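You operate a simulated robot arm through the tools that you are given. There is no shell and no other tool. Be economical: measure what you need, move in short steps, check, and stop when the job is done.

You run a simulated robot arm. Do the job below in one go: nothing can be reset, and whatever is moved stays where it is left.

## Task
Dry the red round canister to its wanted figure or just under.
Fine: alone on a pad of the manifold, no run more than it needs; open the vent valve before it goes back. Set down upright: what you pick out.
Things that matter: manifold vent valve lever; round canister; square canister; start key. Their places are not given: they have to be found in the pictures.

It is judged by the outcome, as a careful person would: the job done as asked, and still so three seconds after it is handed in. It fails if anything else is knocked over, pushed out of place, dropped, spilled or broken.

## Robot
A 7-joint arm with a two-finger parallel gripper, fixed in place. Base frame: the origin is at the foot of the arm, x ahead of it, y to its left, z up. Lengths are in mm, angles in rad, forces in N, time in s.
Its first joint turns from -2.897 to 2.897 rad. Payload 3.43 kg.
The TCP is the grasp point between the finger pads, 34 mm short of the fingertips. In the tool frame z runs along the fingers and y along their closing line. Largest opening 128 mm; finger width 24, thickness 12; the body of the gripper, 48 by 130 mm, starts 96 mm behind the TCP.
Orientation is told as [roll, pitch, yaw] about the base's x, y, z axes, in that order, counted from this pose: with the fingers straight down and closing along the base's y, the tool's x points along the base's -x, its y along +y and its z along -z.

## Interface
- The arm moves only by the tool servo_tool. Its argument "plan" is a list of rows, each an object (a shift or turn left out is 0, a gripper value left out holds the last) with "slide": the shift along the tool's x, y, z in mm, a list of three; "dr": the turn, a rotation vector about the tool's x, y, z in rad, a list of three; "claw": the gripper command, from -1 (fully open) to 1 (shut), values between in proportion. In form: [{"slide": [x, y, z], "dr": [wx, wy, wz], "claw": claw}, ...]. A call has 1 to 12 rows; each row shifts and turns the commanded pose from where the row before left it, along the tool's axes as they then stand. Each row takes 0.2 s and may step no farther than 50 mm and 0.15 rad from the row before; otherwise, or with a gripper value out of range, the whole call is refused. A pose out of reach is approached as far as the arm can. The call stops where the force on the tool passes 90 N (or 10 N more than at its start, if that is more) or the arm is blocked; 0.2 s more then pass. The fingers move at their own pace (about 153 mm/s each) and stop on an object; they squeeze with about 22 N. The grip force told is the motor's: it shows also when the fingers shut on nothing. Time passes only in rows, and 0.2 s behind the last, so rows that do not move let the fingers close. It gives the time, the measured TCP pose, the force on the tool (base axes), the opening and the grip force at its end, in the units of the frame above (readings bear some noise), with the torque about the TCP (base axes, N m) and any sound that the robot's microphone picked up, and new pictures: "views" is both (left out), scene, wrist or none.
- Cameras (640 x 400 px; columns grow to the right, rows downward): "scene" is fixed at [400.6, -649.7, 1553]; the picture's right is [0.97, -0.23, 0.00], its down [-0.12, -0.53, -0.84] and it looks along [0.19, 0.82, -0.54] (base axes); focal length 323 px, centre (320, 200). "wrist" rides on the gripper at [76, -11, -160] in the tool frame; the picture's right is [0.15, 0.99, 0.00], its down [-0.88, 0.13, -0.46] and it looks along [-0.45, 0.07, 0.89] (tool axes); focal length 234 px, centre (320, 200).
- locate(camera, pixels): for up to 12 pixels [column, row] of the newest picture of that camera ("zoom" is the newest enlarged one), the place [x, y, z] in the base frame of the surface seen there, good to about 3 mm. No time passes.
- zoom(camera, box): a new picture of the part [left, top, right, bottom] of that camera's present view, enlarged. No time passes.
- sign_off(): hands the job in; it is judged then, once.

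Keep the steps short. Do not move on a guess: measure, check each grasp and each placing, and mend mistakes. In all there are 80 turns and 200 pictures (those below and enlarged ones count). Leave the gripper open and the arm clear of the work at the hand-in unless told otherwise, and finish with a single line.

The tools are called after ">>>" as a command line: name --argument value ..., lists and objects as JSON in quotes. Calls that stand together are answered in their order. servo_tool: Moves the arm, as the interface text tells. Its arguments: {"type":"object","properties":{"plan":{"type":"array","items":{"type":"object","properties":{"slide":{"type":"array","items":{"type":"number"}},"dr":{"type":"array","items":{"type":"number"}},"claw":{"type":"number"}}}},"views":{"type":"string","enum":["both","scene","wrist","none"]}},"required":["plan"]} The other tools are called the same way: locate (camera, pixels) gives the place of the surface under pixels of a picture; zoom (camera, box) takes an enlarged picture of a part of a camera's view; sign_off () hands the job in.

At the start:

```text
time_s: 0.0
ee_pos: [467.5, 418.9, 1110.0]
orientation: [-0.001, 0.004, -0.001]
wrist_force: [-0.2, -0.5, 0.0]
ft_torque: [0.04, 0.03, 0.03]
grip_width: 128.2
gripper_force: 0.0
```

scene: 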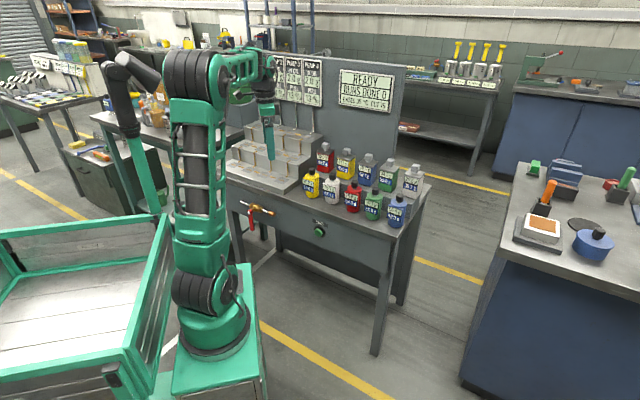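
wrist: 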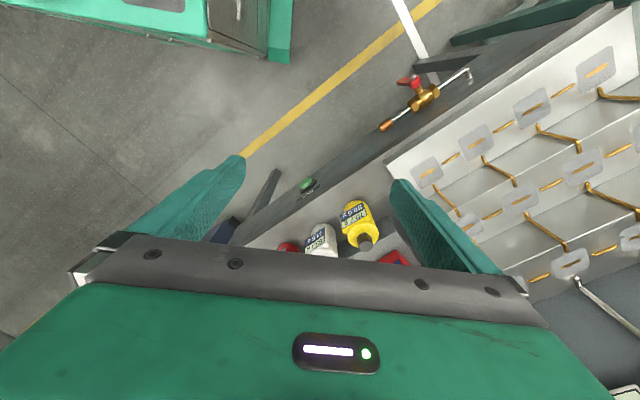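

I see a manifold with stepped pads, canisters, a board with text, a valve lever and a green key. I'll zoom to read these.

>>> zoom --camera "scene" --box '[270, 50, 410, 138]'

>>> zoom --camera "scene" --box '[290, 135, 430, 223]'

>>> zoom --camera "scene" --box '[215, 110, 345, 250]'

```text
4.55 times, centred on (340, 94) of scene
```

zoom: 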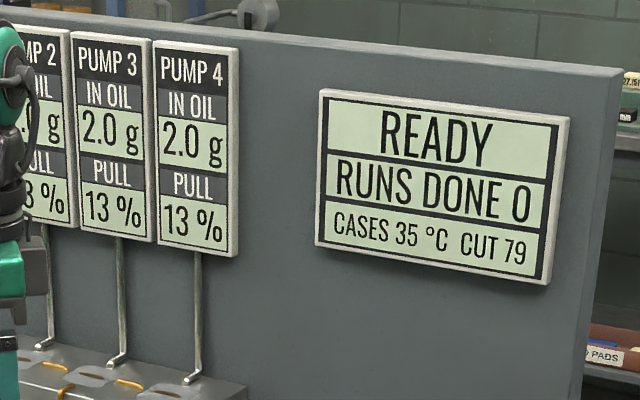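

```text
4.55 times, centred on (360, 179) of scene
```

zoom: 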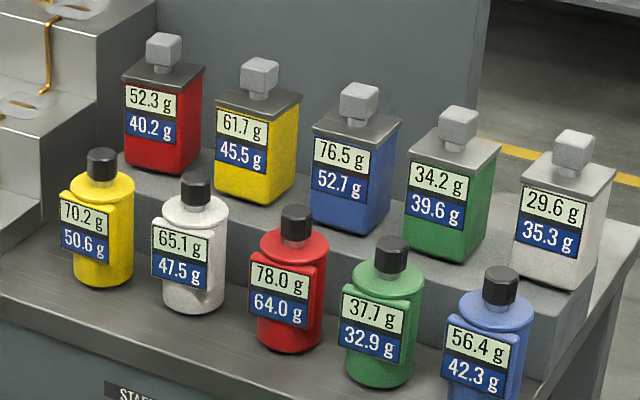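

```text
2.86 times, centred on (280, 180) of scene
```

zoom: 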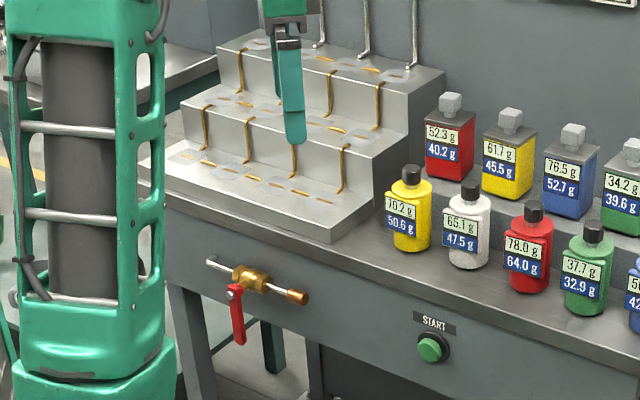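

The round red one reads 78.0 g against a wanted 64.0 g. Next I'll measure key places in the scene.

>>> locate --camera "scene" --pixels '[[353, 183], [354, 200], [320, 229], [253, 209], [250, 225], [268, 213], [289, 177], [340, 190], [375, 206], [300, 201], [345, 209], [326, 147]]'

>>> zoom --camera "wrist" --box '[360, 20, 640, 290]'

>>> zoom --camera "scene" --box '[230, 190, 350, 265]'

```text
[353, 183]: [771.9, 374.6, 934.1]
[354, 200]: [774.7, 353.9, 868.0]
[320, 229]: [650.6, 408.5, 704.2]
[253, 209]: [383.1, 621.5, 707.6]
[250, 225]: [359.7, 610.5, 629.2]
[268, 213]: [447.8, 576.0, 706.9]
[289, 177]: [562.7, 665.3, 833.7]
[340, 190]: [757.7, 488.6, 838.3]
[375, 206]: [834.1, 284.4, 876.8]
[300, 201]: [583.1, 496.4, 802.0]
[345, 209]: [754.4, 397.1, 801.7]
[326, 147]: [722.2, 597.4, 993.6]
```

```text
1.48 times, centred on (500, 155) of wrist
```

zoom: 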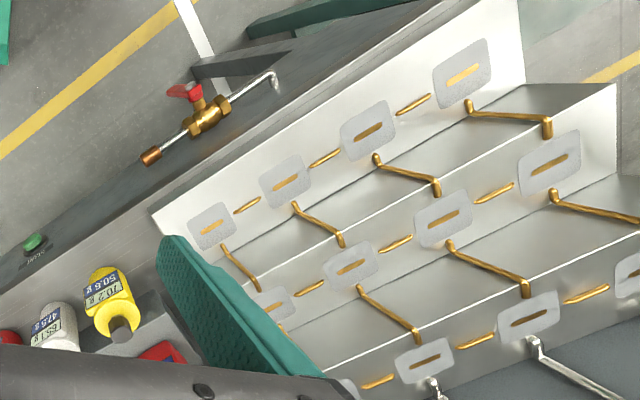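

```text
5.33 times, centred on (290, 228) of scene
```

zoom: 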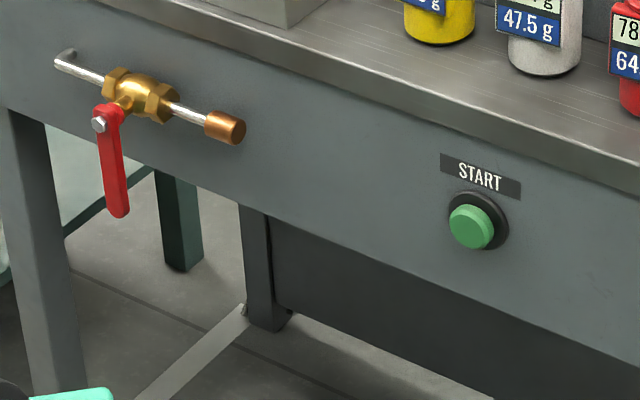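

Now I'll move the arm slightly aside to uncover pumps 1 and 2, and measure the arm's own base and the canister's details.

>>> locate --camera "scene" --pixels '[[213, 350], [195, 385], [210, 300], [205, 215], [195, 80], [325, 203], [395, 227]]'

>>> servo_tool --plan '[{"slide": [-50, 0, 0]}, {"slide": [-50, 0, 0]}, {"slide": [-50, 0, 0]}, {"slide": [0, -50, 0]}, {"slide": [0, -50, 0]}, {"slide": [0, -50, 0]}]'

```text
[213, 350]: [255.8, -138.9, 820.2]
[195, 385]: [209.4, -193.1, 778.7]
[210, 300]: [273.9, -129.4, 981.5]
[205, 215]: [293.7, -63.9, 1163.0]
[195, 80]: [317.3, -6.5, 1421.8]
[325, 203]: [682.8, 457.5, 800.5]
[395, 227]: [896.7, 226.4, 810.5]
```

```text
time_s: 1.4
ee_pos: [603.9, 269.9, 1115.1]
orientation: [0.001, -0.009, 0.001]
wrist_force: [-0.4, 1.1, -0.6]
ft_torque: [-0.06, 0.02, 0.0]
grip_width: 127.9
gripper_force: 0.1
```

scene: 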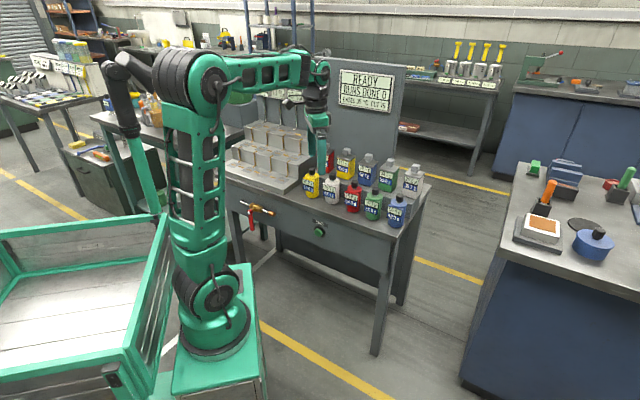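
wrist: 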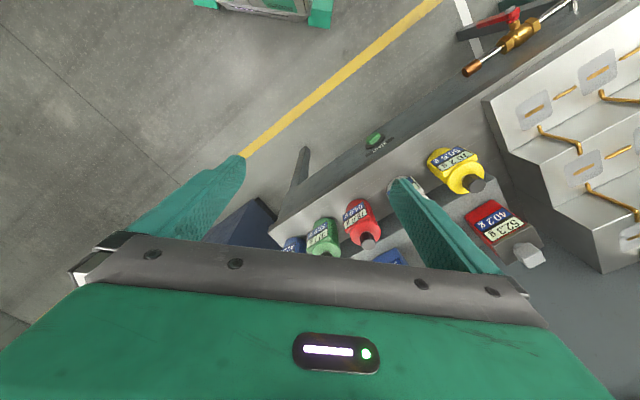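

>>> zoom --camera "scene" --box '[220, 50, 360, 200]'

>>> locate --camera "wrist" --pixels '[[369, 239], [535, 110], [600, 72], [585, 172], [471, 187], [330, 252], [375, 139], [357, 214], [378, 261], [524, 255], [518, 35]]'

>>> zoom --camera "wrist" --box '[280, 110, 440, 270]'

```text
2.67 times, centred on (290, 125) of scene
```

zoom: 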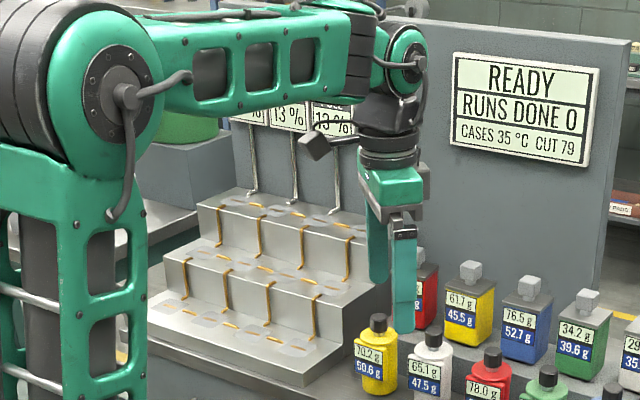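

```text
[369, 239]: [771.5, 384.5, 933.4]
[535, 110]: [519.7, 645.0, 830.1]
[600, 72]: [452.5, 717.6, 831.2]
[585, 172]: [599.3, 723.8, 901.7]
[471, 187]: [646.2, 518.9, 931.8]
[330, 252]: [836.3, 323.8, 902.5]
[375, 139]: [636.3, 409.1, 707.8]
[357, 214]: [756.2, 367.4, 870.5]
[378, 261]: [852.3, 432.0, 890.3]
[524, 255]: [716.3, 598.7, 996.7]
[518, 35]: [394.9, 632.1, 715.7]
```

```text
2.50 times, centred on (360, 190) of wrist
```

zoom: 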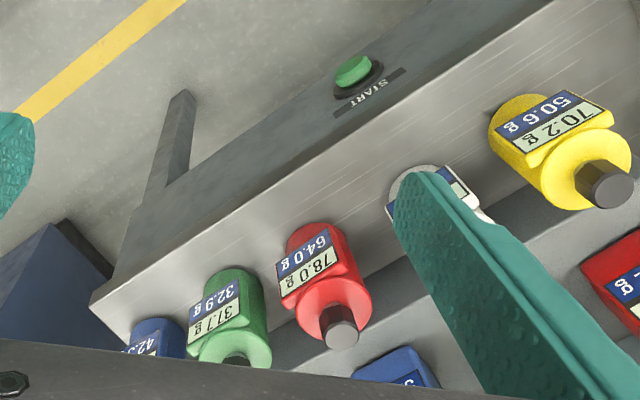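

I can see all pads are equal and empty, and row direction is (0.68, -0.73). Next I turn the tool to yaw 0.75 (closing along the row) and move above the red round canister, at height.

>>> servo_tool --plan '[{"dr": [0, 0, -0.15]}, {"dr": [0, 0, -0.15]}, {"dr": [0, 0, -0.15]}, {"dr": [0, 0, -0.15]}, {"dr": [0, 0, -0.15]}, {"slide": [-40, -8, 0]}, {"slide": [-40, -8, 0]}, {"slide": [-40, -8, 0]}, {"slide": [-40, -8, 0]}, {"slide": [-44, 0, 0], "claw": 0.1}, {}]'

```text
time_s: 3.8
ee_pos: [776.4, 386.3, 1119.6]
orientation: [-0.007, -0.009, 0.75]
wrist_force: [-0.9, 0.4, 0.7]
ft_torque: [0.01, -0.01, -0.04]
grip_width: 57.4
gripper_force: 0.1
```

scene: 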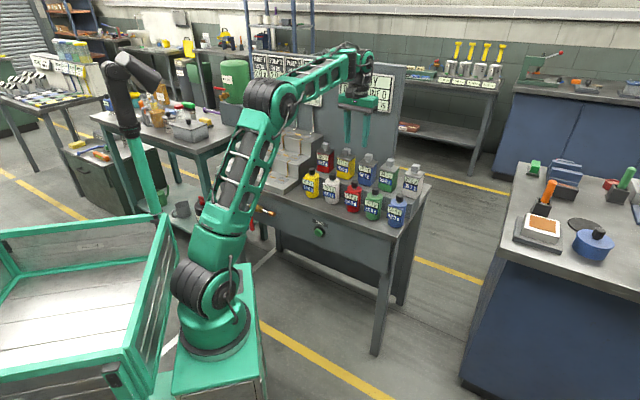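
wrist: 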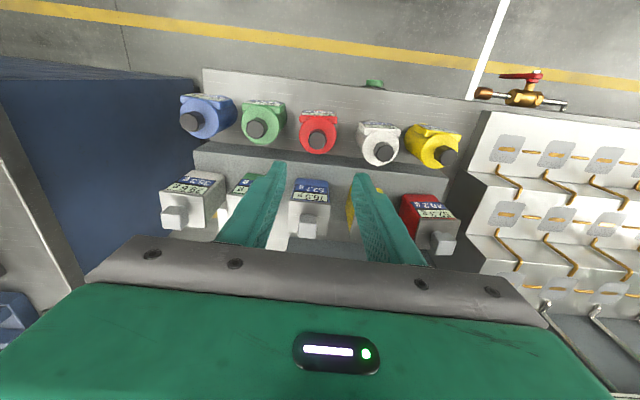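

I see the red cap at about (317,141) in wrist view. I'll zoom and measure cap edges.

>>> zoom --camera "wrist" --box '[270, 95, 370, 165]'

>>> locate --camera "wrist" --pixels '[[317, 141], [312, 141], [322, 141], [317, 136], [317, 146], [307, 130], [330, 130], [508, 149], [556, 154], [605, 160], [508, 213], [317, 115]]'

```text
5.71 times, centred on (320, 130) of wrist
```

zoom: 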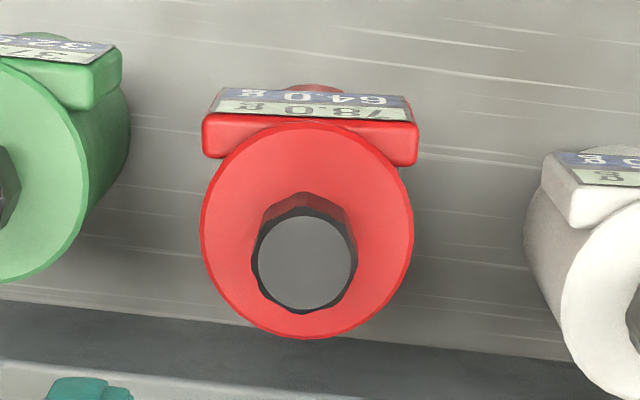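

```text
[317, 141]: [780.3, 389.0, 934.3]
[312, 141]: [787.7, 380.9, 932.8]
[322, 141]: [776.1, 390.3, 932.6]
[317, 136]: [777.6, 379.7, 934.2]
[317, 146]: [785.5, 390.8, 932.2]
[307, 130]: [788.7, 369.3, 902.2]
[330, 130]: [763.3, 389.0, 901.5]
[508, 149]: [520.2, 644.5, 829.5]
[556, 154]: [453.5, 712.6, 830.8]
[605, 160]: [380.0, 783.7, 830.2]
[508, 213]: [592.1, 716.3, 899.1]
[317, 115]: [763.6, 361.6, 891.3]
```

Cap centre about (780.5, 386, top 934), shoulder at 902. I descend partway with the fingers 57 mm apart.

>>> servo_tool --plan '[{"slide": [-3, -3, 40]}, {"slide": [0, 0, 40]}, {"slide": [0, 0, 40]}, {}]' --views "wrist"

```text
time_s: 4.8
ee_pos: [779.4, 384.9, 1000.0]
orientation: [-0.007, -0.009, 0.75]
wrist_force: [0.3, 0.0, 0.1]
ft_torque: [0.04, 0.0, 0.0]
grip_width: 57.5
gripper_force: 0.0
```

wrist: 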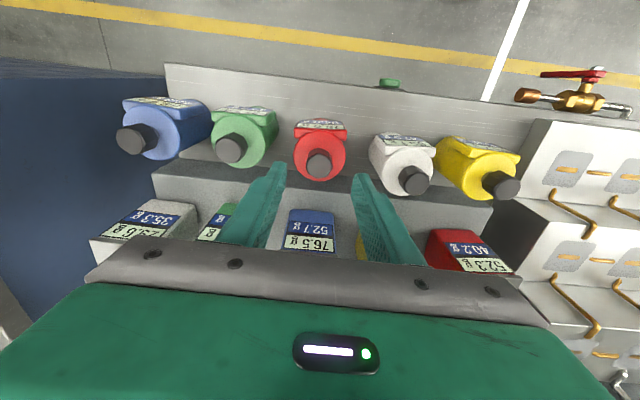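

Aligned. Down 59 mm to TCP 941, then check before closing.

>>> servo_tool --plan '[{"slide": [0, 0, 30]}, {"slide": [0, 0, 29]}, {}]' --views "both"

```text
time_s: 5.6
ee_pos: [779.8, 386.1, 939.6]
orientation: [-0.009, -0.009, 0.75]
wrist_force: [0.3, 0.5, -0.2]
ft_torque: [0.0, -0.02, -0.02]
grip_width: 57.5
gripper_force: 0.0
```

scene: 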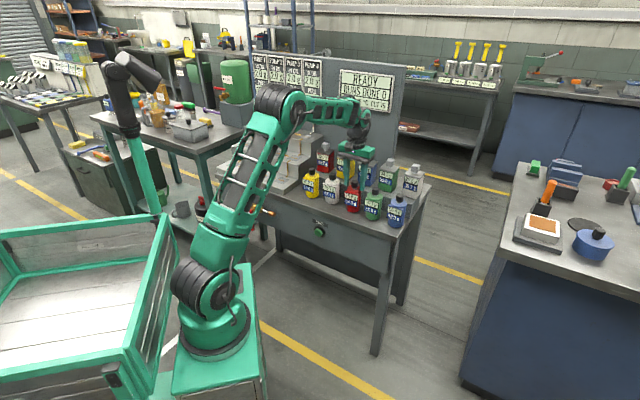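
wrist: 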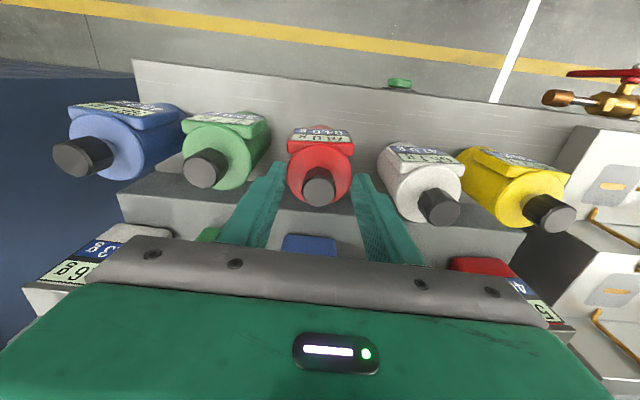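

Cap lies between the finger tips. Zooming on all pump readouts while they're in view, and closing the fingers.

>>> servo_tool --plan '[{"claw": 1}, {"claw": 1}, {"claw": 1}]' --views "wrist"

>>> zoom --camera "scene" --box '[245, 45, 400, 142]'

```text
time_s: 6.4
ee_pos: [780.5, 384.8, 939.8]
orientation: [-0.005, -0.008, 0.748]
wrist_force: [0.1, 1.1, 0.1]
ft_torque: [0.08, 0.08, 0.0]
grip_width: 27.3
gripper_force: 22.0
```

wrist: 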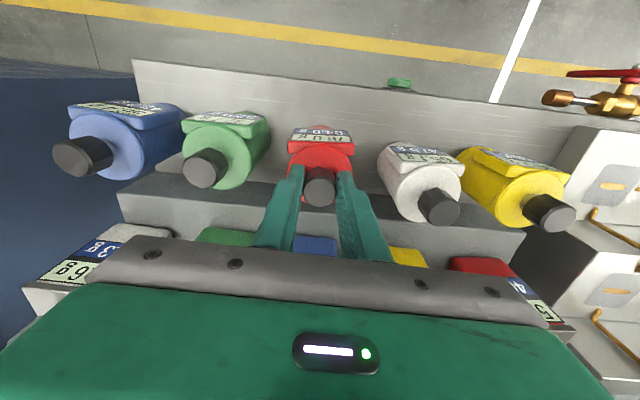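

```text
4.12 times, centred on (322, 94) of scene
```

zoom: 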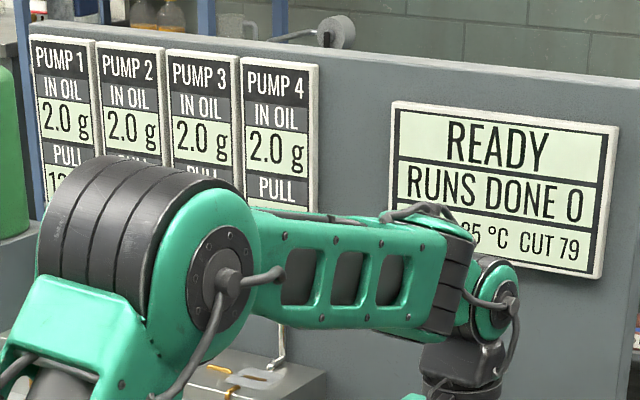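

Gripped on the cap (27.3 mm, 22 N). Lift straight up 170 mm.

>>> servo_tool --plan '[{"slide": [0, 0, -20]}, {"slide": [0, 0, -50]}, {"slide": [0, 0, -50]}, {"slide": [0, 0, -50]}, {}]' --views "both"

```text
time_s: 7.6
ee_pos: [777.8, 385.4, 1110.3]
orientation: [-0.007, -0.01, 0.75]
wrist_force: [0.1, 0.7, -5.7]
ft_torque: [0.03, 0.0, -0.03]
grip_width: 27.2
gripper_force: 21.9
```

scene: 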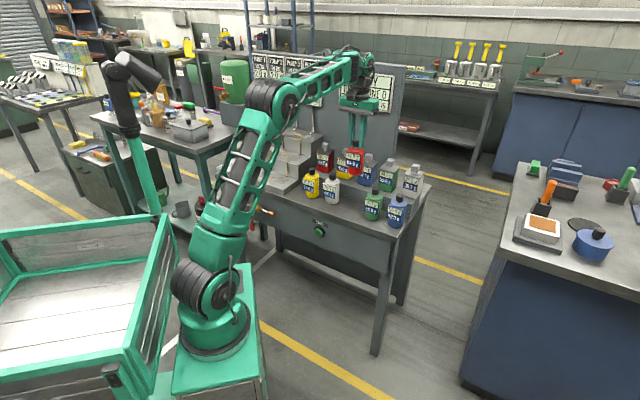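
wrist: 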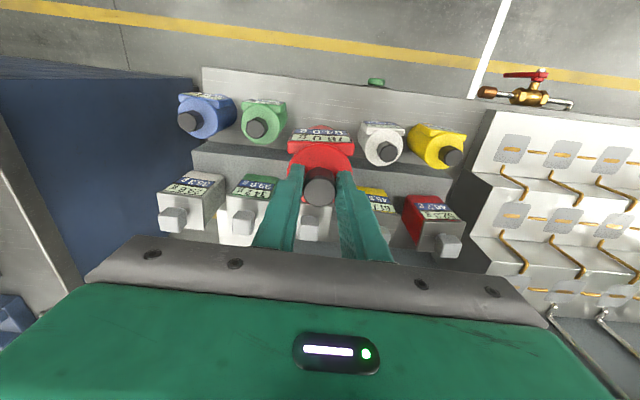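

Held, weighs about 5.7 N. Move along the row to over the nearest front pad.

>>> servo_tool --plan '[{"slide": [0, 40, 0]}, {"slide": [0, 45, 0]}, {"slide": [2, 45, 0]}, {"slide": [2, 45, 0]}, {"slide": [2, 45, 0]}, {"slide": [2, 45, 0]}, {"slide": [2, 45, 0]}, {"slide": [1, 35, 0]}, {}, {}]' --views "both"

```text
time_s: 9.8
ee_pos: [537.3, 631.6, 1108.4]
orientation: [-0.008, -0.007, 0.747]
wrist_force: [0.3, -0.2, -4.4]
ft_torque: [0.0, -0.01, -0.04]
grip_width: 27.5
gripper_force: 21.9
```

scene: 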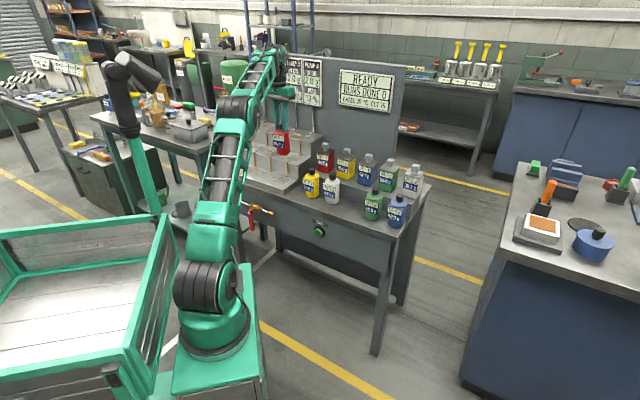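
wrist: 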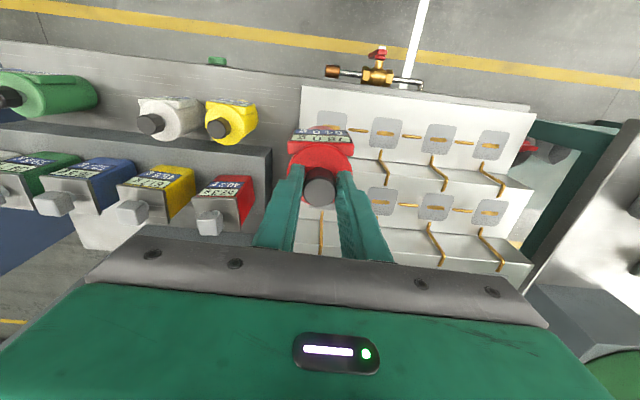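

I'll measure the front-row pads to fix the fourth pad's centre, partly hidden by the canister.

>>> locate --camera "wrist" --pixels '[[386, 132], [438, 138], [490, 145], [333, 116], [386, 118], [386, 147], [380, 201], [435, 206]]'

>>> zoom --camera "wrist" --box '[280, 80, 520, 230]'

```text
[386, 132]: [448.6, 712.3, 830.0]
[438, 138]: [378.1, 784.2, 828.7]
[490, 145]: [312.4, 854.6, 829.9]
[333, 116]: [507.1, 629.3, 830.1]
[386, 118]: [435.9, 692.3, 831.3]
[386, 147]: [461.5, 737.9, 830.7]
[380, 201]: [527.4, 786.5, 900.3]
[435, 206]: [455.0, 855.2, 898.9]
```

```text
2.67 times, centred on (400, 155) of wrist
```

zoom: 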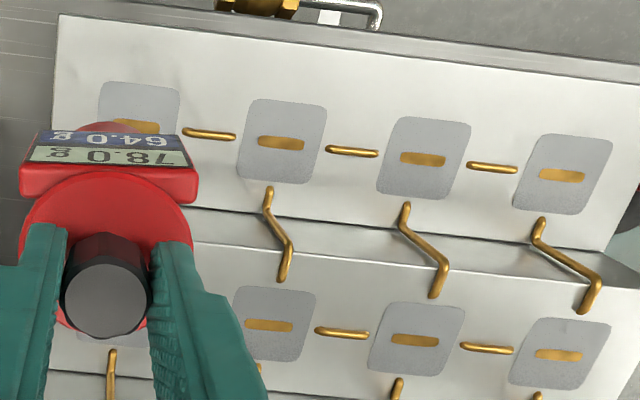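

Pad 4 centre ≈ (520, 645, 830). The set-down TCP height should be about 968. Shift and descend to about 990.

>>> servo_tool --plan '[{"slide": [4, 21, 0]}, {"slide": [0, 0, 40]}, {"slide": [0, 0, 40]}, {"slide": [0, 0, 38]}, {}, {}]' --views "both"

```text
time_s: 11.2
ee_pos: [521.1, 641.2, 987.9]
orientation: [-0.007, -0.01, 0.749]
wrist_force: [-0.2, -0.2, -4.6]
ft_torque: [0.01, -0.03, 0.01]
grip_width: 27.2
gripper_force: 21.7
```

scene: 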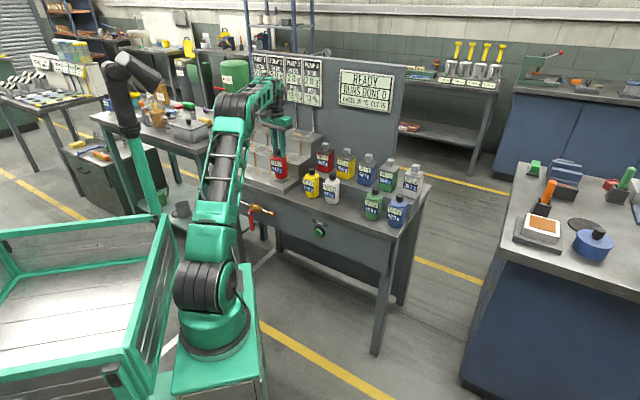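
wrist: 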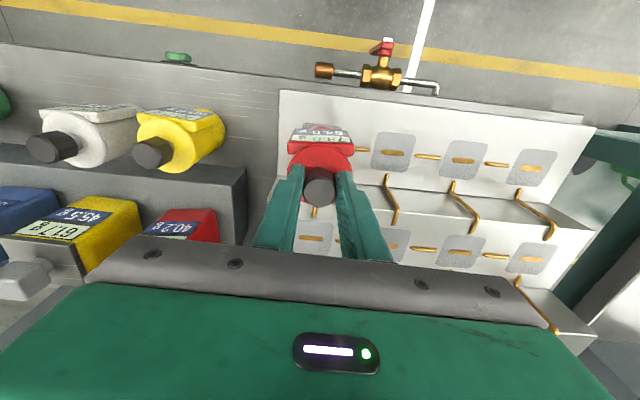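

Small correction, then down to contact.

>>> servo_tool --plan '[{"slide": [-1.5, 3, 10]}, {"slide": [0, 0, 7]}, {"slide": [0, 0, 2]}, {}, {}]' --views "wrist"

```text
time_s: 12.4
ee_pos: [519.5, 645.3, 970.3]
orientation: [-0.008, -0.007, 0.749]
wrist_force: [0.5, -0.1, -4.9]
ft_torque: [0.02, 0.02, -0.02]
grip_width: 27.3
gripper_force: 21.5
```

wrist: 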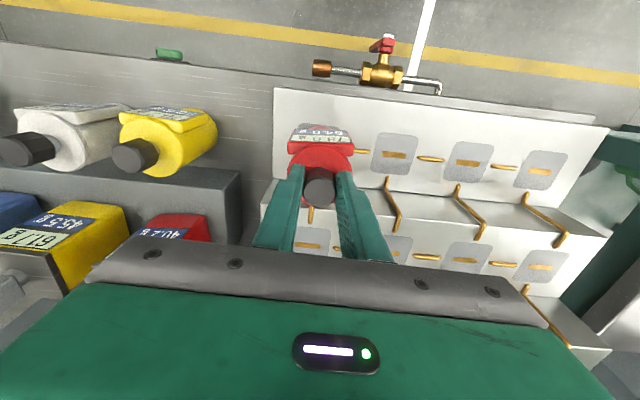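

>>> servo_tool --plan '[{"slide": [0, 0, 1]}, {"slide": [0, 0, 1]}, {}]' --views "none"

```text
time_s: 13.2
ee_pos: [519.3, 646.3, 970.7]
orientation: [-0.007, -0.012, 0.749]
wrist_force: [1.7, -1.8, 5.8]
ft_torque: [-0.1, -0.02, 0.06]
grip_width: 27.5
gripper_force: 21.8
```

The force turned from -4.9 to +5.8 N, so it's on the pad. Open partly and rise.

>>> servo_tool --plan '[{"claw": 0.1}, {"claw": 0.1}, {"slide": [0, 0, -40]}, {"slide": [0, 0, -50]}, {"slide": [0, 0, -40]}, {"slide": [45, 0, 0]}, {"slide": [45, 0, 0]}, {}]' --views "both"

```text
time_s: 15.0
ee_pos: [451.3, 582.7, 1098.2]
orientation: [-0.006, -0.009, 0.748]
wrist_force: [-0.2, 1.3, 0.1]
ft_torque: [0.0, 0.0, -0.02]
grip_width: 57.5
gripper_force: 0.1
```

scene: 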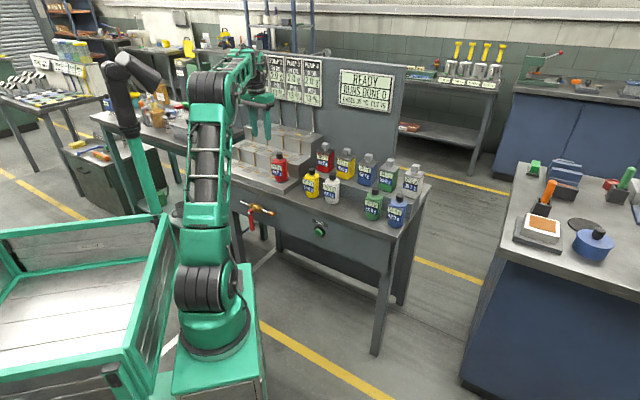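
wrist: 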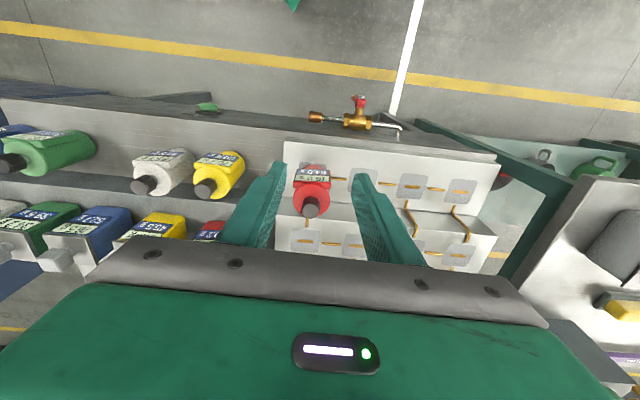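

Canister stands upright on pad 4. Now check it enlarged, and go in front of the start key with fingers shut, still high.

>>> servo_tool --plan '[{"slide": [8, -43, 0], "claw": 1}, {"slide": [8, -43, 0]}, {"slide": [8, -43, 0]}, {"slide": [8, -43, 0]}, {"slide": [8, -43, 0]}, {"slide": [8, -43, 0]}, {"slide": [0, 0, 50]}, {"slide": [0, 0, 50]}, {"slide": [0, 0, 50]}, {}]' --views "both"

>>> zoom --camera "scene" --box '[230, 50, 400, 200]'

```text
time_s: 17.2
ee_pos: [594.8, 361.9, 949.5]
orientation: [-0.007, -0.01, 0.748]
wrist_force: [0.4, -0.3, 0.5]
ft_torque: [0.02, -0.01, 0.0]
grip_width: 0.0
gripper_force: 21.9
```

scene: 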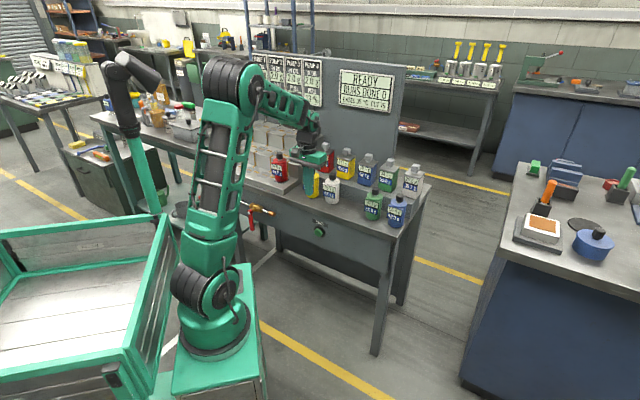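
wrist: 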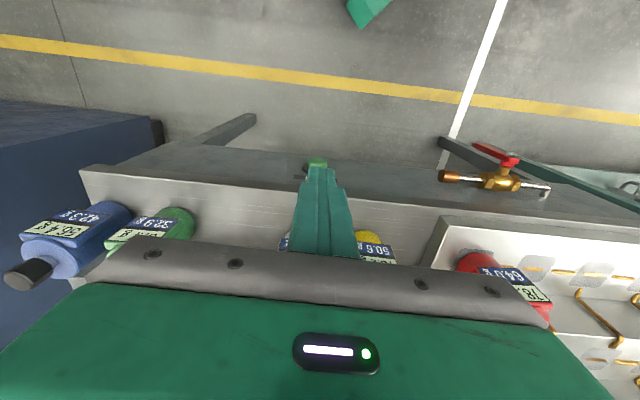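

```text
2.67 times, centred on (315, 125) of scene
```

zoom: 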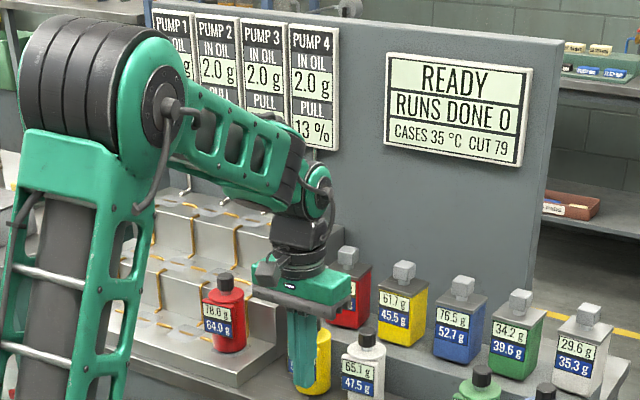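

Measure the key: its cap front, ring, and the bench top's front edge.

>>> zoom --camera "scene" --box '[295, 210, 345, 245]'

>>> locate --camera "scene" --pixels '[[318, 232], [319, 229], [322, 231], [325, 229], [310, 232], [330, 234], [320, 208], [320, 213]]'

>>> locate --camera "wrist" --pixels '[[318, 161], [313, 165], [323, 165], [250, 185], [400, 205], [250, 178], [505, 158], [500, 183], [480, 150], [448, 176], [545, 190]]'

```text
11.43 times, centred on (320, 228) of scene
```

zoom: 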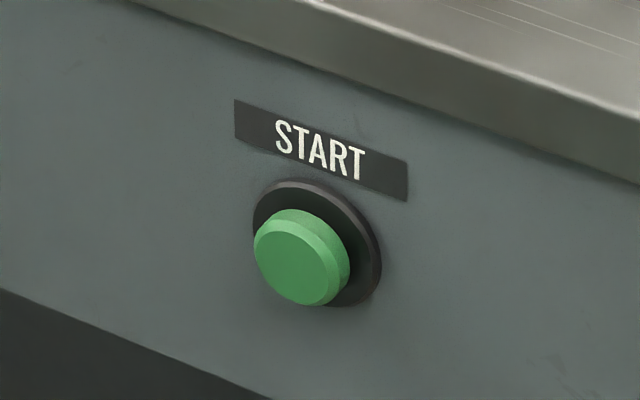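

```text
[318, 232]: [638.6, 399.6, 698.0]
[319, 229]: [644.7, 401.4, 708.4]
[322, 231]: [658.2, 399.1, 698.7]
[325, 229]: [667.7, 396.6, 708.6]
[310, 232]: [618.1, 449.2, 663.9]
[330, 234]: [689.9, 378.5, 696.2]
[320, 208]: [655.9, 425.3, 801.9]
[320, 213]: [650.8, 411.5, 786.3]
```

```text
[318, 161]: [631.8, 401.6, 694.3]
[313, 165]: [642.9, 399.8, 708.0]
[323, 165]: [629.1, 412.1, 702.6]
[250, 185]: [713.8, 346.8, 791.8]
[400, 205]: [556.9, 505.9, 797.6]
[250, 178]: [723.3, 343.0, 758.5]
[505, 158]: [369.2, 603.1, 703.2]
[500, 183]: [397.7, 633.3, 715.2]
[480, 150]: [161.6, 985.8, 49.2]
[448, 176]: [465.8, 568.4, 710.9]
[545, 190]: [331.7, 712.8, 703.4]
```

The TCP is in line with the key (row coordinate 140.7 vs ~140), face about 46 mm ahead of the finger's centre minus 12. Descend in front of it to z 720.

>>> servo_tool --plan '[{"slide": [0, 0, 50]}, {"slide": [0, 0, 50]}, {"slide": [0, 0, 50]}, {"slide": [0, 0, 50]}, {"slide": [0, 0, 29]}, {}]' --views "both"

```text
time_s: 18.6
ee_pos: [596.3, 362.7, 719.9]
orientation: [-0.008, -0.01, 0.75]
wrist_force: [0.6, -0.7, 1.6]
ft_torque: [0.01, 0.02, -0.01]
grip_width: 0.2
gripper_force: 22.1
```

scene: 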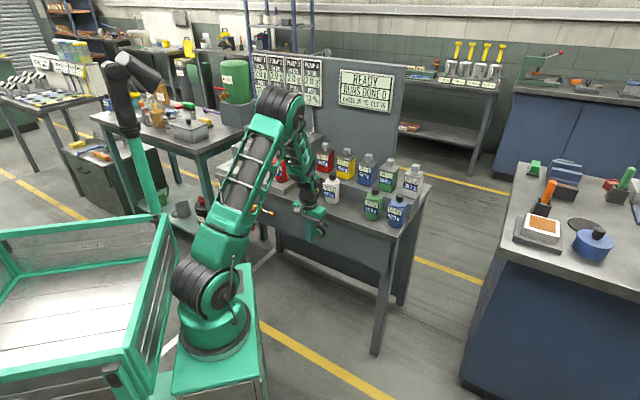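
wrist: 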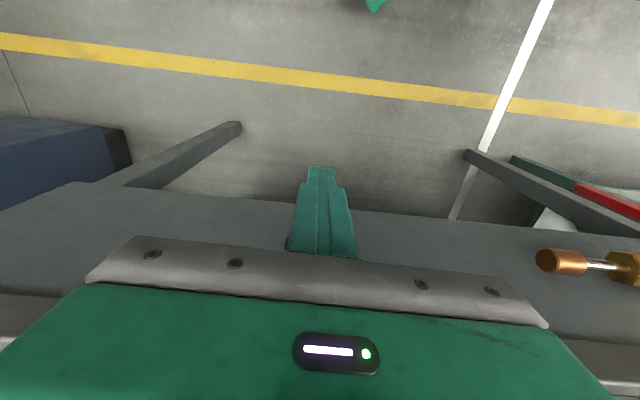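

In front of the key. Approach in small steps, no more than 46 mm forward for now.

>>> servo_tool --plan '[{"slide": [-30, 0, 0]}, {"slide": [-8, 0, 0]}, {"slide": [-4, 0, 0]}, {"slide": [-4, 0, 0]}, {}]' --views "scene"

```text
time_s: 19.8
ee_pos: [629.8, 394.7, 720.8]
orientation: [-0.008, -0.007, 0.752]
wrist_force: [-1.4, -0.9, -1.3]
ft_torque: [-0.06, 0.08, 0.03]
grip_width: 0.0
gripper_force: 22.2
```

scene: 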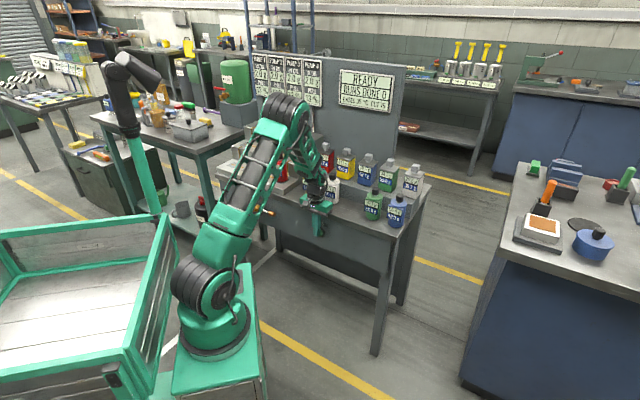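

Slight contact (~1.5 N). Press further in 2 mm steps.

>>> servo_tool --plan '[{"slide": [-2, 0, 0]}, {"slide": [-2, 0, 0]}, {"slide": [-2, 0, 0]}]' --views "none"

```text
time_s: 20.6
ee_pos: [633.0, 398.3, 720.7]
orientation: [-0.006, -0.006, 0.75]
wrist_force: [-17.9, -10.9, 5.0]
ft_torque: [-0.29, 0.37, 0.07]
grip_width: 0.0
gripper_force: 22.3
heard: click
```

A click: the key has taken. I back off and look at the panel.

>>> servo_tool --plan '[{"slide": [20, 0, 0]}, {"slide": [30, 0, 0]}, {}]' --views "scene"

>>> zoom --camera "scene" --box '[240, 50, 400, 190]'

```text
time_s: 21.4
ee_pos: [599.1, 365.7, 721.4]
orientation: [-0.008, -0.008, 0.75]
wrist_force: [-0.1, 0.6, -1.5]
ft_torque: [0.01, 0.01, -0.01]
grip_width: 0.1
gripper_force: 22.3
```

scene: 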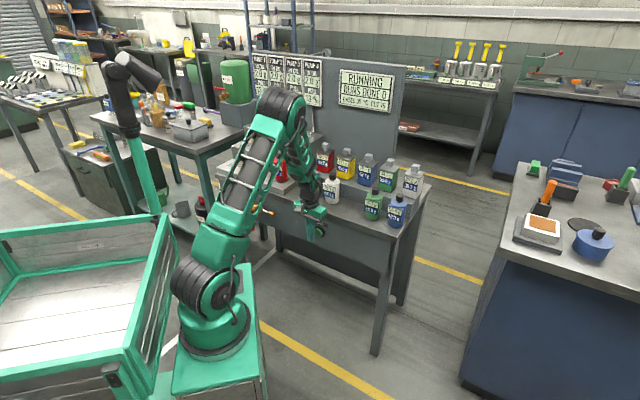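

```text
2.86 times, centred on (320, 120) of scene
```

zoom: 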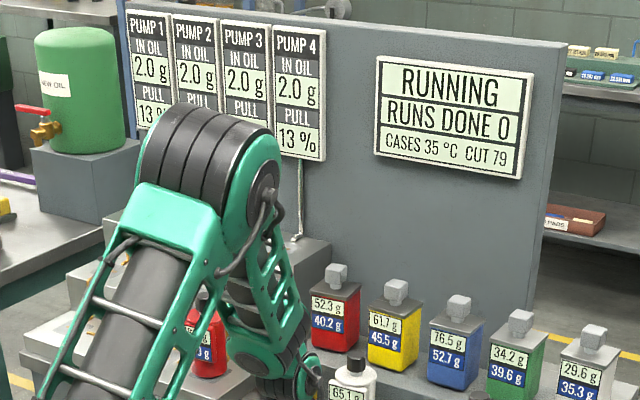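

It says RUNNING. Wait in place.

>>> servo_tool --plan '[{}, {}, {}, {}, {}, {}, {}, {}, {}, {}, {}, {}]' --views "scene"

>>> zoom --camera "scene" --box '[240, 50, 400, 190]'

```text
time_s: 24.0
ee_pos: [597.6, 365.4, 720.8]
orientation: [-0.007, -0.007, 0.748]
wrist_force: [-0.1, 0.5, -1.0]
ft_torque: [0.02, 0.0, 0.01]
grip_width: 0.2
gripper_force: 21.6
```

scene: 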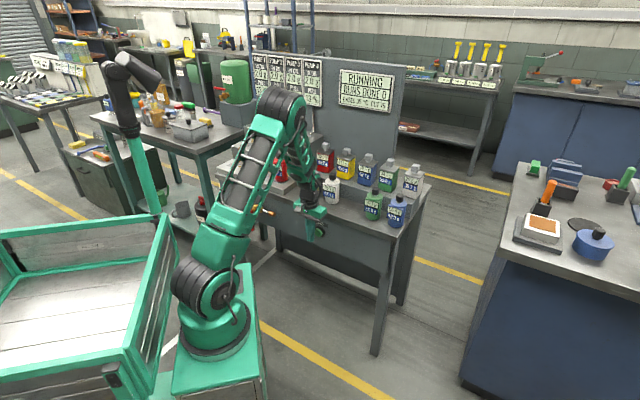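

```text
2.86 times, centred on (320, 120) of scene
```

zoom: 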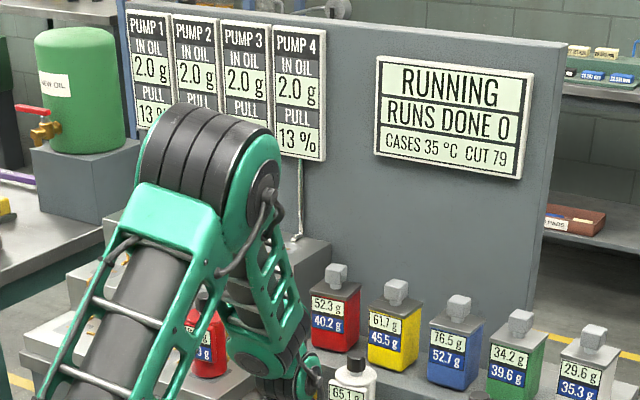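

>>> servo_tool --plan '[{}, {}, {}, {}, {}, {}, {}, {}, {}, {}, {}, {}]' --views "none"

>>> servo_tool --plan '[{}, {}, {}, {}, {}, {}, {}, {}, {}, {}, {}, {}]' --views "scene"

>>> zoom --camera "scene" --box '[240, 50, 400, 190]'

```text
time_s: 26.6
ee_pos: [598.1, 364.4, 720.2]
orientation: [-0.006, -0.009, 0.75]
wrist_force: [1.4, 0.0, 0.2]
ft_torque: [0.01, 0.01, 0.0]
grip_width: 0.1
gripper_force: 21.5
```

```text
time_s: 29.2
ee_pos: [599.1, 364.9, 720.4]
orientation: [-0.007, -0.008, 0.748]
wrist_force: [-0.4, 0.3, 0.3]
ft_torque: [0.01, 0.01, 0.02]
grip_width: 0.0
gripper_force: 22.2
```

scene: 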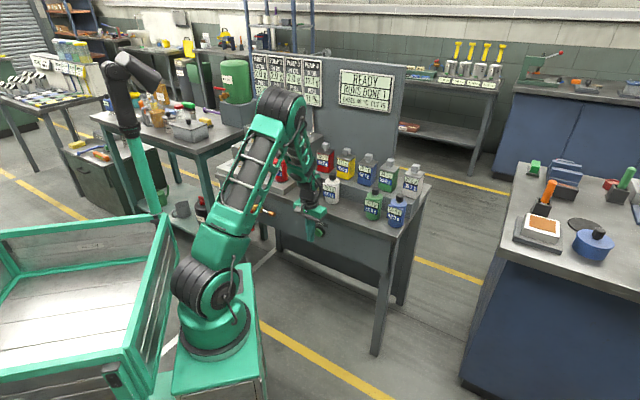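

```text
2.86 times, centred on (320, 120) of scene
```

zoom: 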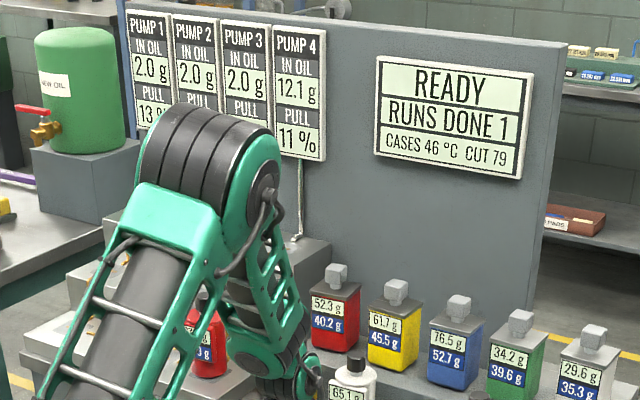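

Run 1 done: 10.1 g pulled (78.0 → 67.9), still above 64.0; pump 4 now pulls 11 % → about 60.4. One more run is needed. Press again the same way (tcp 46+6 mm ahead).

>>> servo_tool --plan '[{"slide": [-30, 0, 0]}, {"slide": [-12, 0, 0]}, {"slide": [-4, 0, 0]}, {"slide": [-2, 0, 0]}, {"slide": [-2, 0, 0]}, {}]' --views "none"

```text
time_s: 30.6
ee_pos: [634.1, 398.2, 720.5]
orientation: [-0.007, -0.006, 0.75]
wrist_force: [-16.7, -17.1, 2.3]
ft_torque: [-0.46, 0.31, 0.01]
grip_width: 0.0
gripper_force: 21.7
heard: click
```

Click heard again. Back off, rise, and move along in front of the bench toward the valve while the run goes on.

>>> servo_tool --plan '[{"slide": [20, 0, 0]}, {"slide": [50, 0, 0]}, {"slide": [40, 0, -40]}, {"slide": [0, 0, -50]}, {"slide": [0, 45, 0]}, {"slide": [0, 45, 0]}, {"slide": [0, 45, 0]}, {"slide": [0, 45, 0]}, {"slide": [0, 45, 0]}, {"slide": [0, 45, 0]}, {"slide": [0, 45, 0]}, {}]' --views "both"

>>> locate --camera "scene" --pixels '[[148, 180], [155, 205], [165, 225], [110, 300]]'

```text
refused: row 3 steps farther than a row can; nothing moved
```

```text
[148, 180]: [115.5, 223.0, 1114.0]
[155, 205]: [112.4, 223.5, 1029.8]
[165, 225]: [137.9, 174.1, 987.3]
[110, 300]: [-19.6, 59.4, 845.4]
```

Step too long; re-issue with shorter rows.

>>> servo_tool --plan '[{"slide": [20, 0, 0]}, {"slide": [50, 0, 0]}, {"slide": [30, 0, -35]}, {"slide": [0, 0, -50]}, {"slide": [0, 45, 0]}, {"slide": [0, 45, 0]}, {"slide": [0, 45, 0]}, {"slide": [0, 45, 0]}, {"slide": [0, 45, 0]}, {"slide": [0, 45, 0]}, {"slide": [0, 45, 0]}, {}]' --views "both"

```text
time_s: 33.2
ee_pos: [347.6, 562.5, 803.8]
orientation: [-0.007, -0.01, 0.749]
wrist_force: [-0.2, 0.2, -0.1]
ft_torque: [0.03, 0.0, 0.0]
grip_width: 0.0
gripper_force: 21.9
```

scene: 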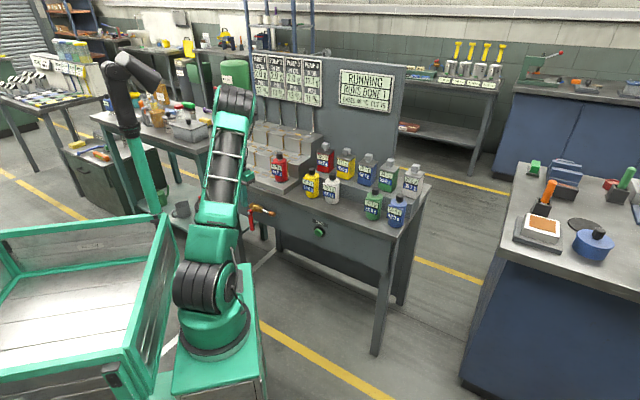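
wrist: 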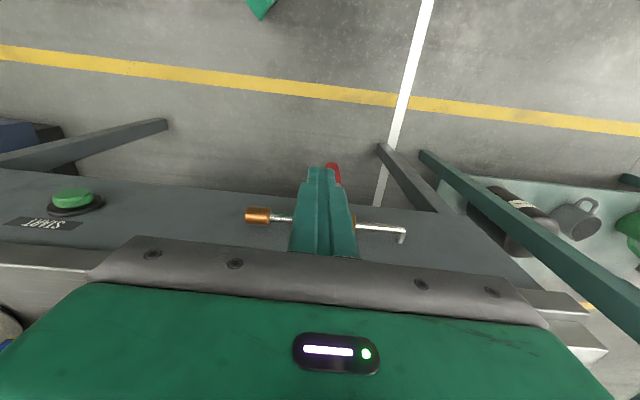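

RUNNING shows. Tilt the tool so the fingers point 60° up toward the bench face, first backing 50 mm.

>>> servo_tool --plan '[{"slide": [50, 0, 0]}, {"dr": [0, -0.15, 0]}, {"dr": [0, -0.15, 0]}, {"dr": [0, -0.15, 0]}, {"dr": [0, -0.15, 0]}, {"dr": [0, -0.15, 0]}, {"dr": [0, -0.15, 0]}, {"dr": [0, -0.15, 0]}, {}, {}]' --views "both"

```text
time_s: 35.4
ee_pos: [309.2, 526.1, 802.5]
orientation: [-0.014, -1.06, 0.761]
wrist_force: [0.4, 0.5, 0.5]
ft_torque: [-0.02, 0.04, 0.0]
grip_width: 0.2
gripper_force: 22.2
```

scene: 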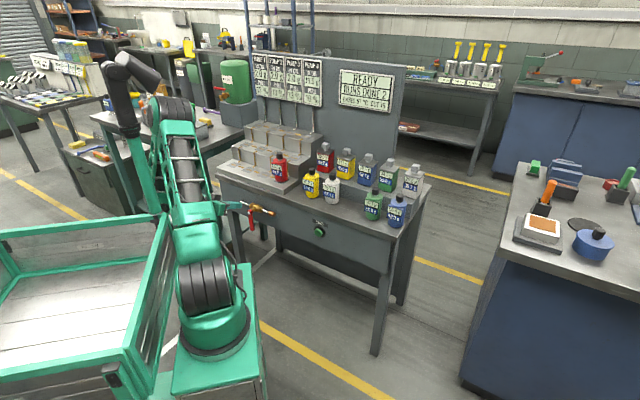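
wrist: 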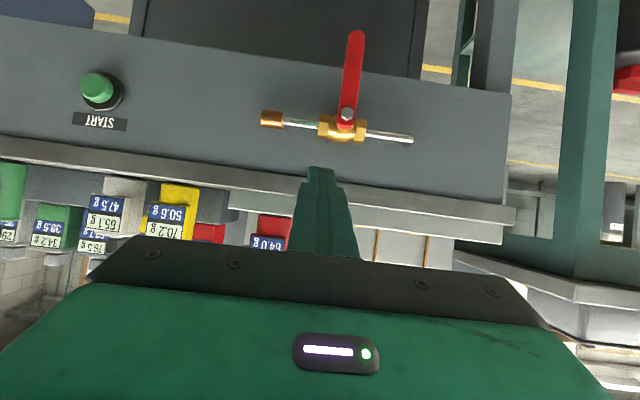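

Good view of the valve. Read the panel and measure the lever.

>>> zoom --camera "scene" --box '[230, 50, 400, 190]'

>>> zoom --camera "wrist" --box '[250, 20, 430, 160]'

>>> locate --camera "wrist" --pixels '[[346, 115], [349, 95], [352, 75], [355, 55], [357, 38], [328, 128], [357, 132], [271, 118], [400, 139], [290, 60], [420, 90]]'

```text
2.86 times, centred on (315, 120) of scene
```

zoom: 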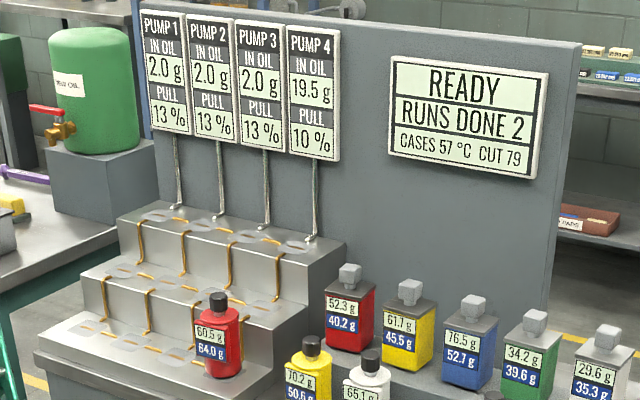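

```text
2.86 times, centred on (340, 90) of wrist
```

zoom: 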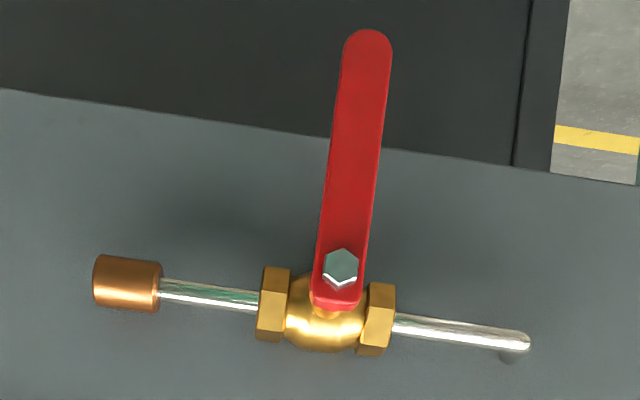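

```text
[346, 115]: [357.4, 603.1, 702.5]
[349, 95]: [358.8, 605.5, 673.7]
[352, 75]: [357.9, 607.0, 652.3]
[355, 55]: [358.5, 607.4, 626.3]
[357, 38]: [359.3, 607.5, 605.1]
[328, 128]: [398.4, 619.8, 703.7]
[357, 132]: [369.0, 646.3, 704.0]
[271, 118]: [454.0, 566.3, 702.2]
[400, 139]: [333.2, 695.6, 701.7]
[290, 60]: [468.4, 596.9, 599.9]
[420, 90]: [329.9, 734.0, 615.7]
```

The red canister reads 60.5 g vs 64.0 wanted: done in two runs. Now the vent: lever pivots at about (358,604,704), hangs to z≈600. I bring the closed fingers down to the left side of the lever, still in front of it.

>>> servo_tool --plan '[{"slide": [33, 16.3, 24.2]}, {"slide": [33, 16.3, 24.2]}, {"slide": [33, 16.3, 24.2]}, {"slide": [32.5, 16.3, 24.2]}, {}, {}]' --views "both"

```text
time_s: 36.8
ee_pos: [281.9, 588.2, 639.7]
orientation: [-0.014, -1.057, 0.762]
wrist_force: [0.1, 0.1, 0.4]
ft_torque: [0.01, -0.01, 0.02]
grip_width: 0.1
gripper_force: 22.2
```

scene: 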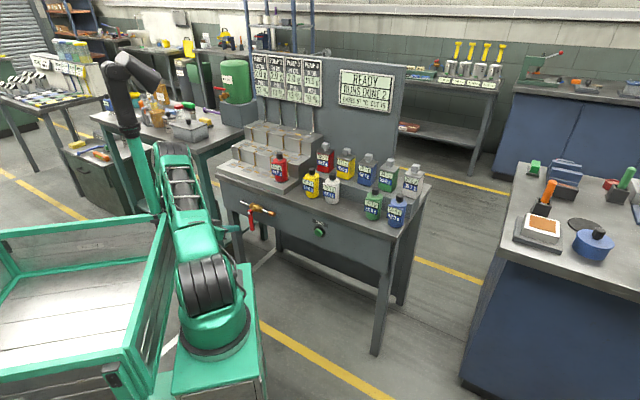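
wrist: 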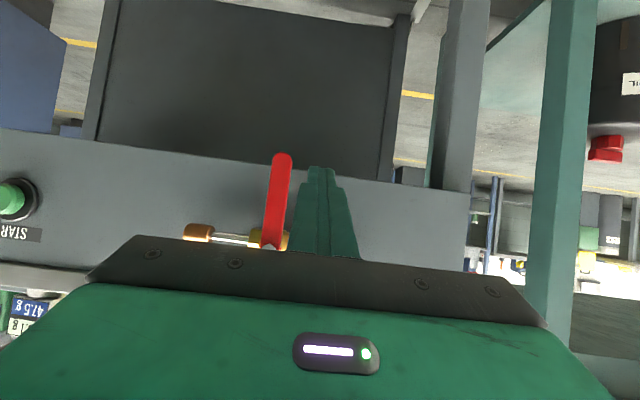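

Fingers are ~40 mm to the side of the lever, as planned. Move 52 mm in toward the bench beside it.

>>> servo_tool --plan '[{"slide": [-12.7, 0, 22.6]}, {"slide": [-12.7, 0, 22.6]}, {}, {}]' --views "wrist"

```text
time_s: 37.8
ee_pos: [318.7, 623.5, 640.0]
orientation: [-0.014, -1.058, 0.762]
wrist_force: [0.3, -0.1, -0.8]
ft_torque: [0.02, 0.02, 0.03]
grip_width: 0.0
gripper_force: 22.0
```

wrist: 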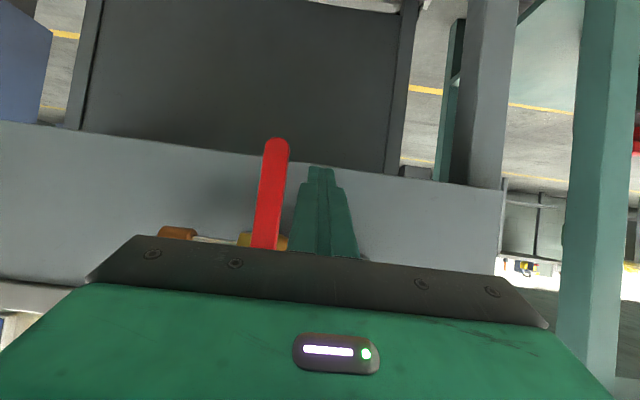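

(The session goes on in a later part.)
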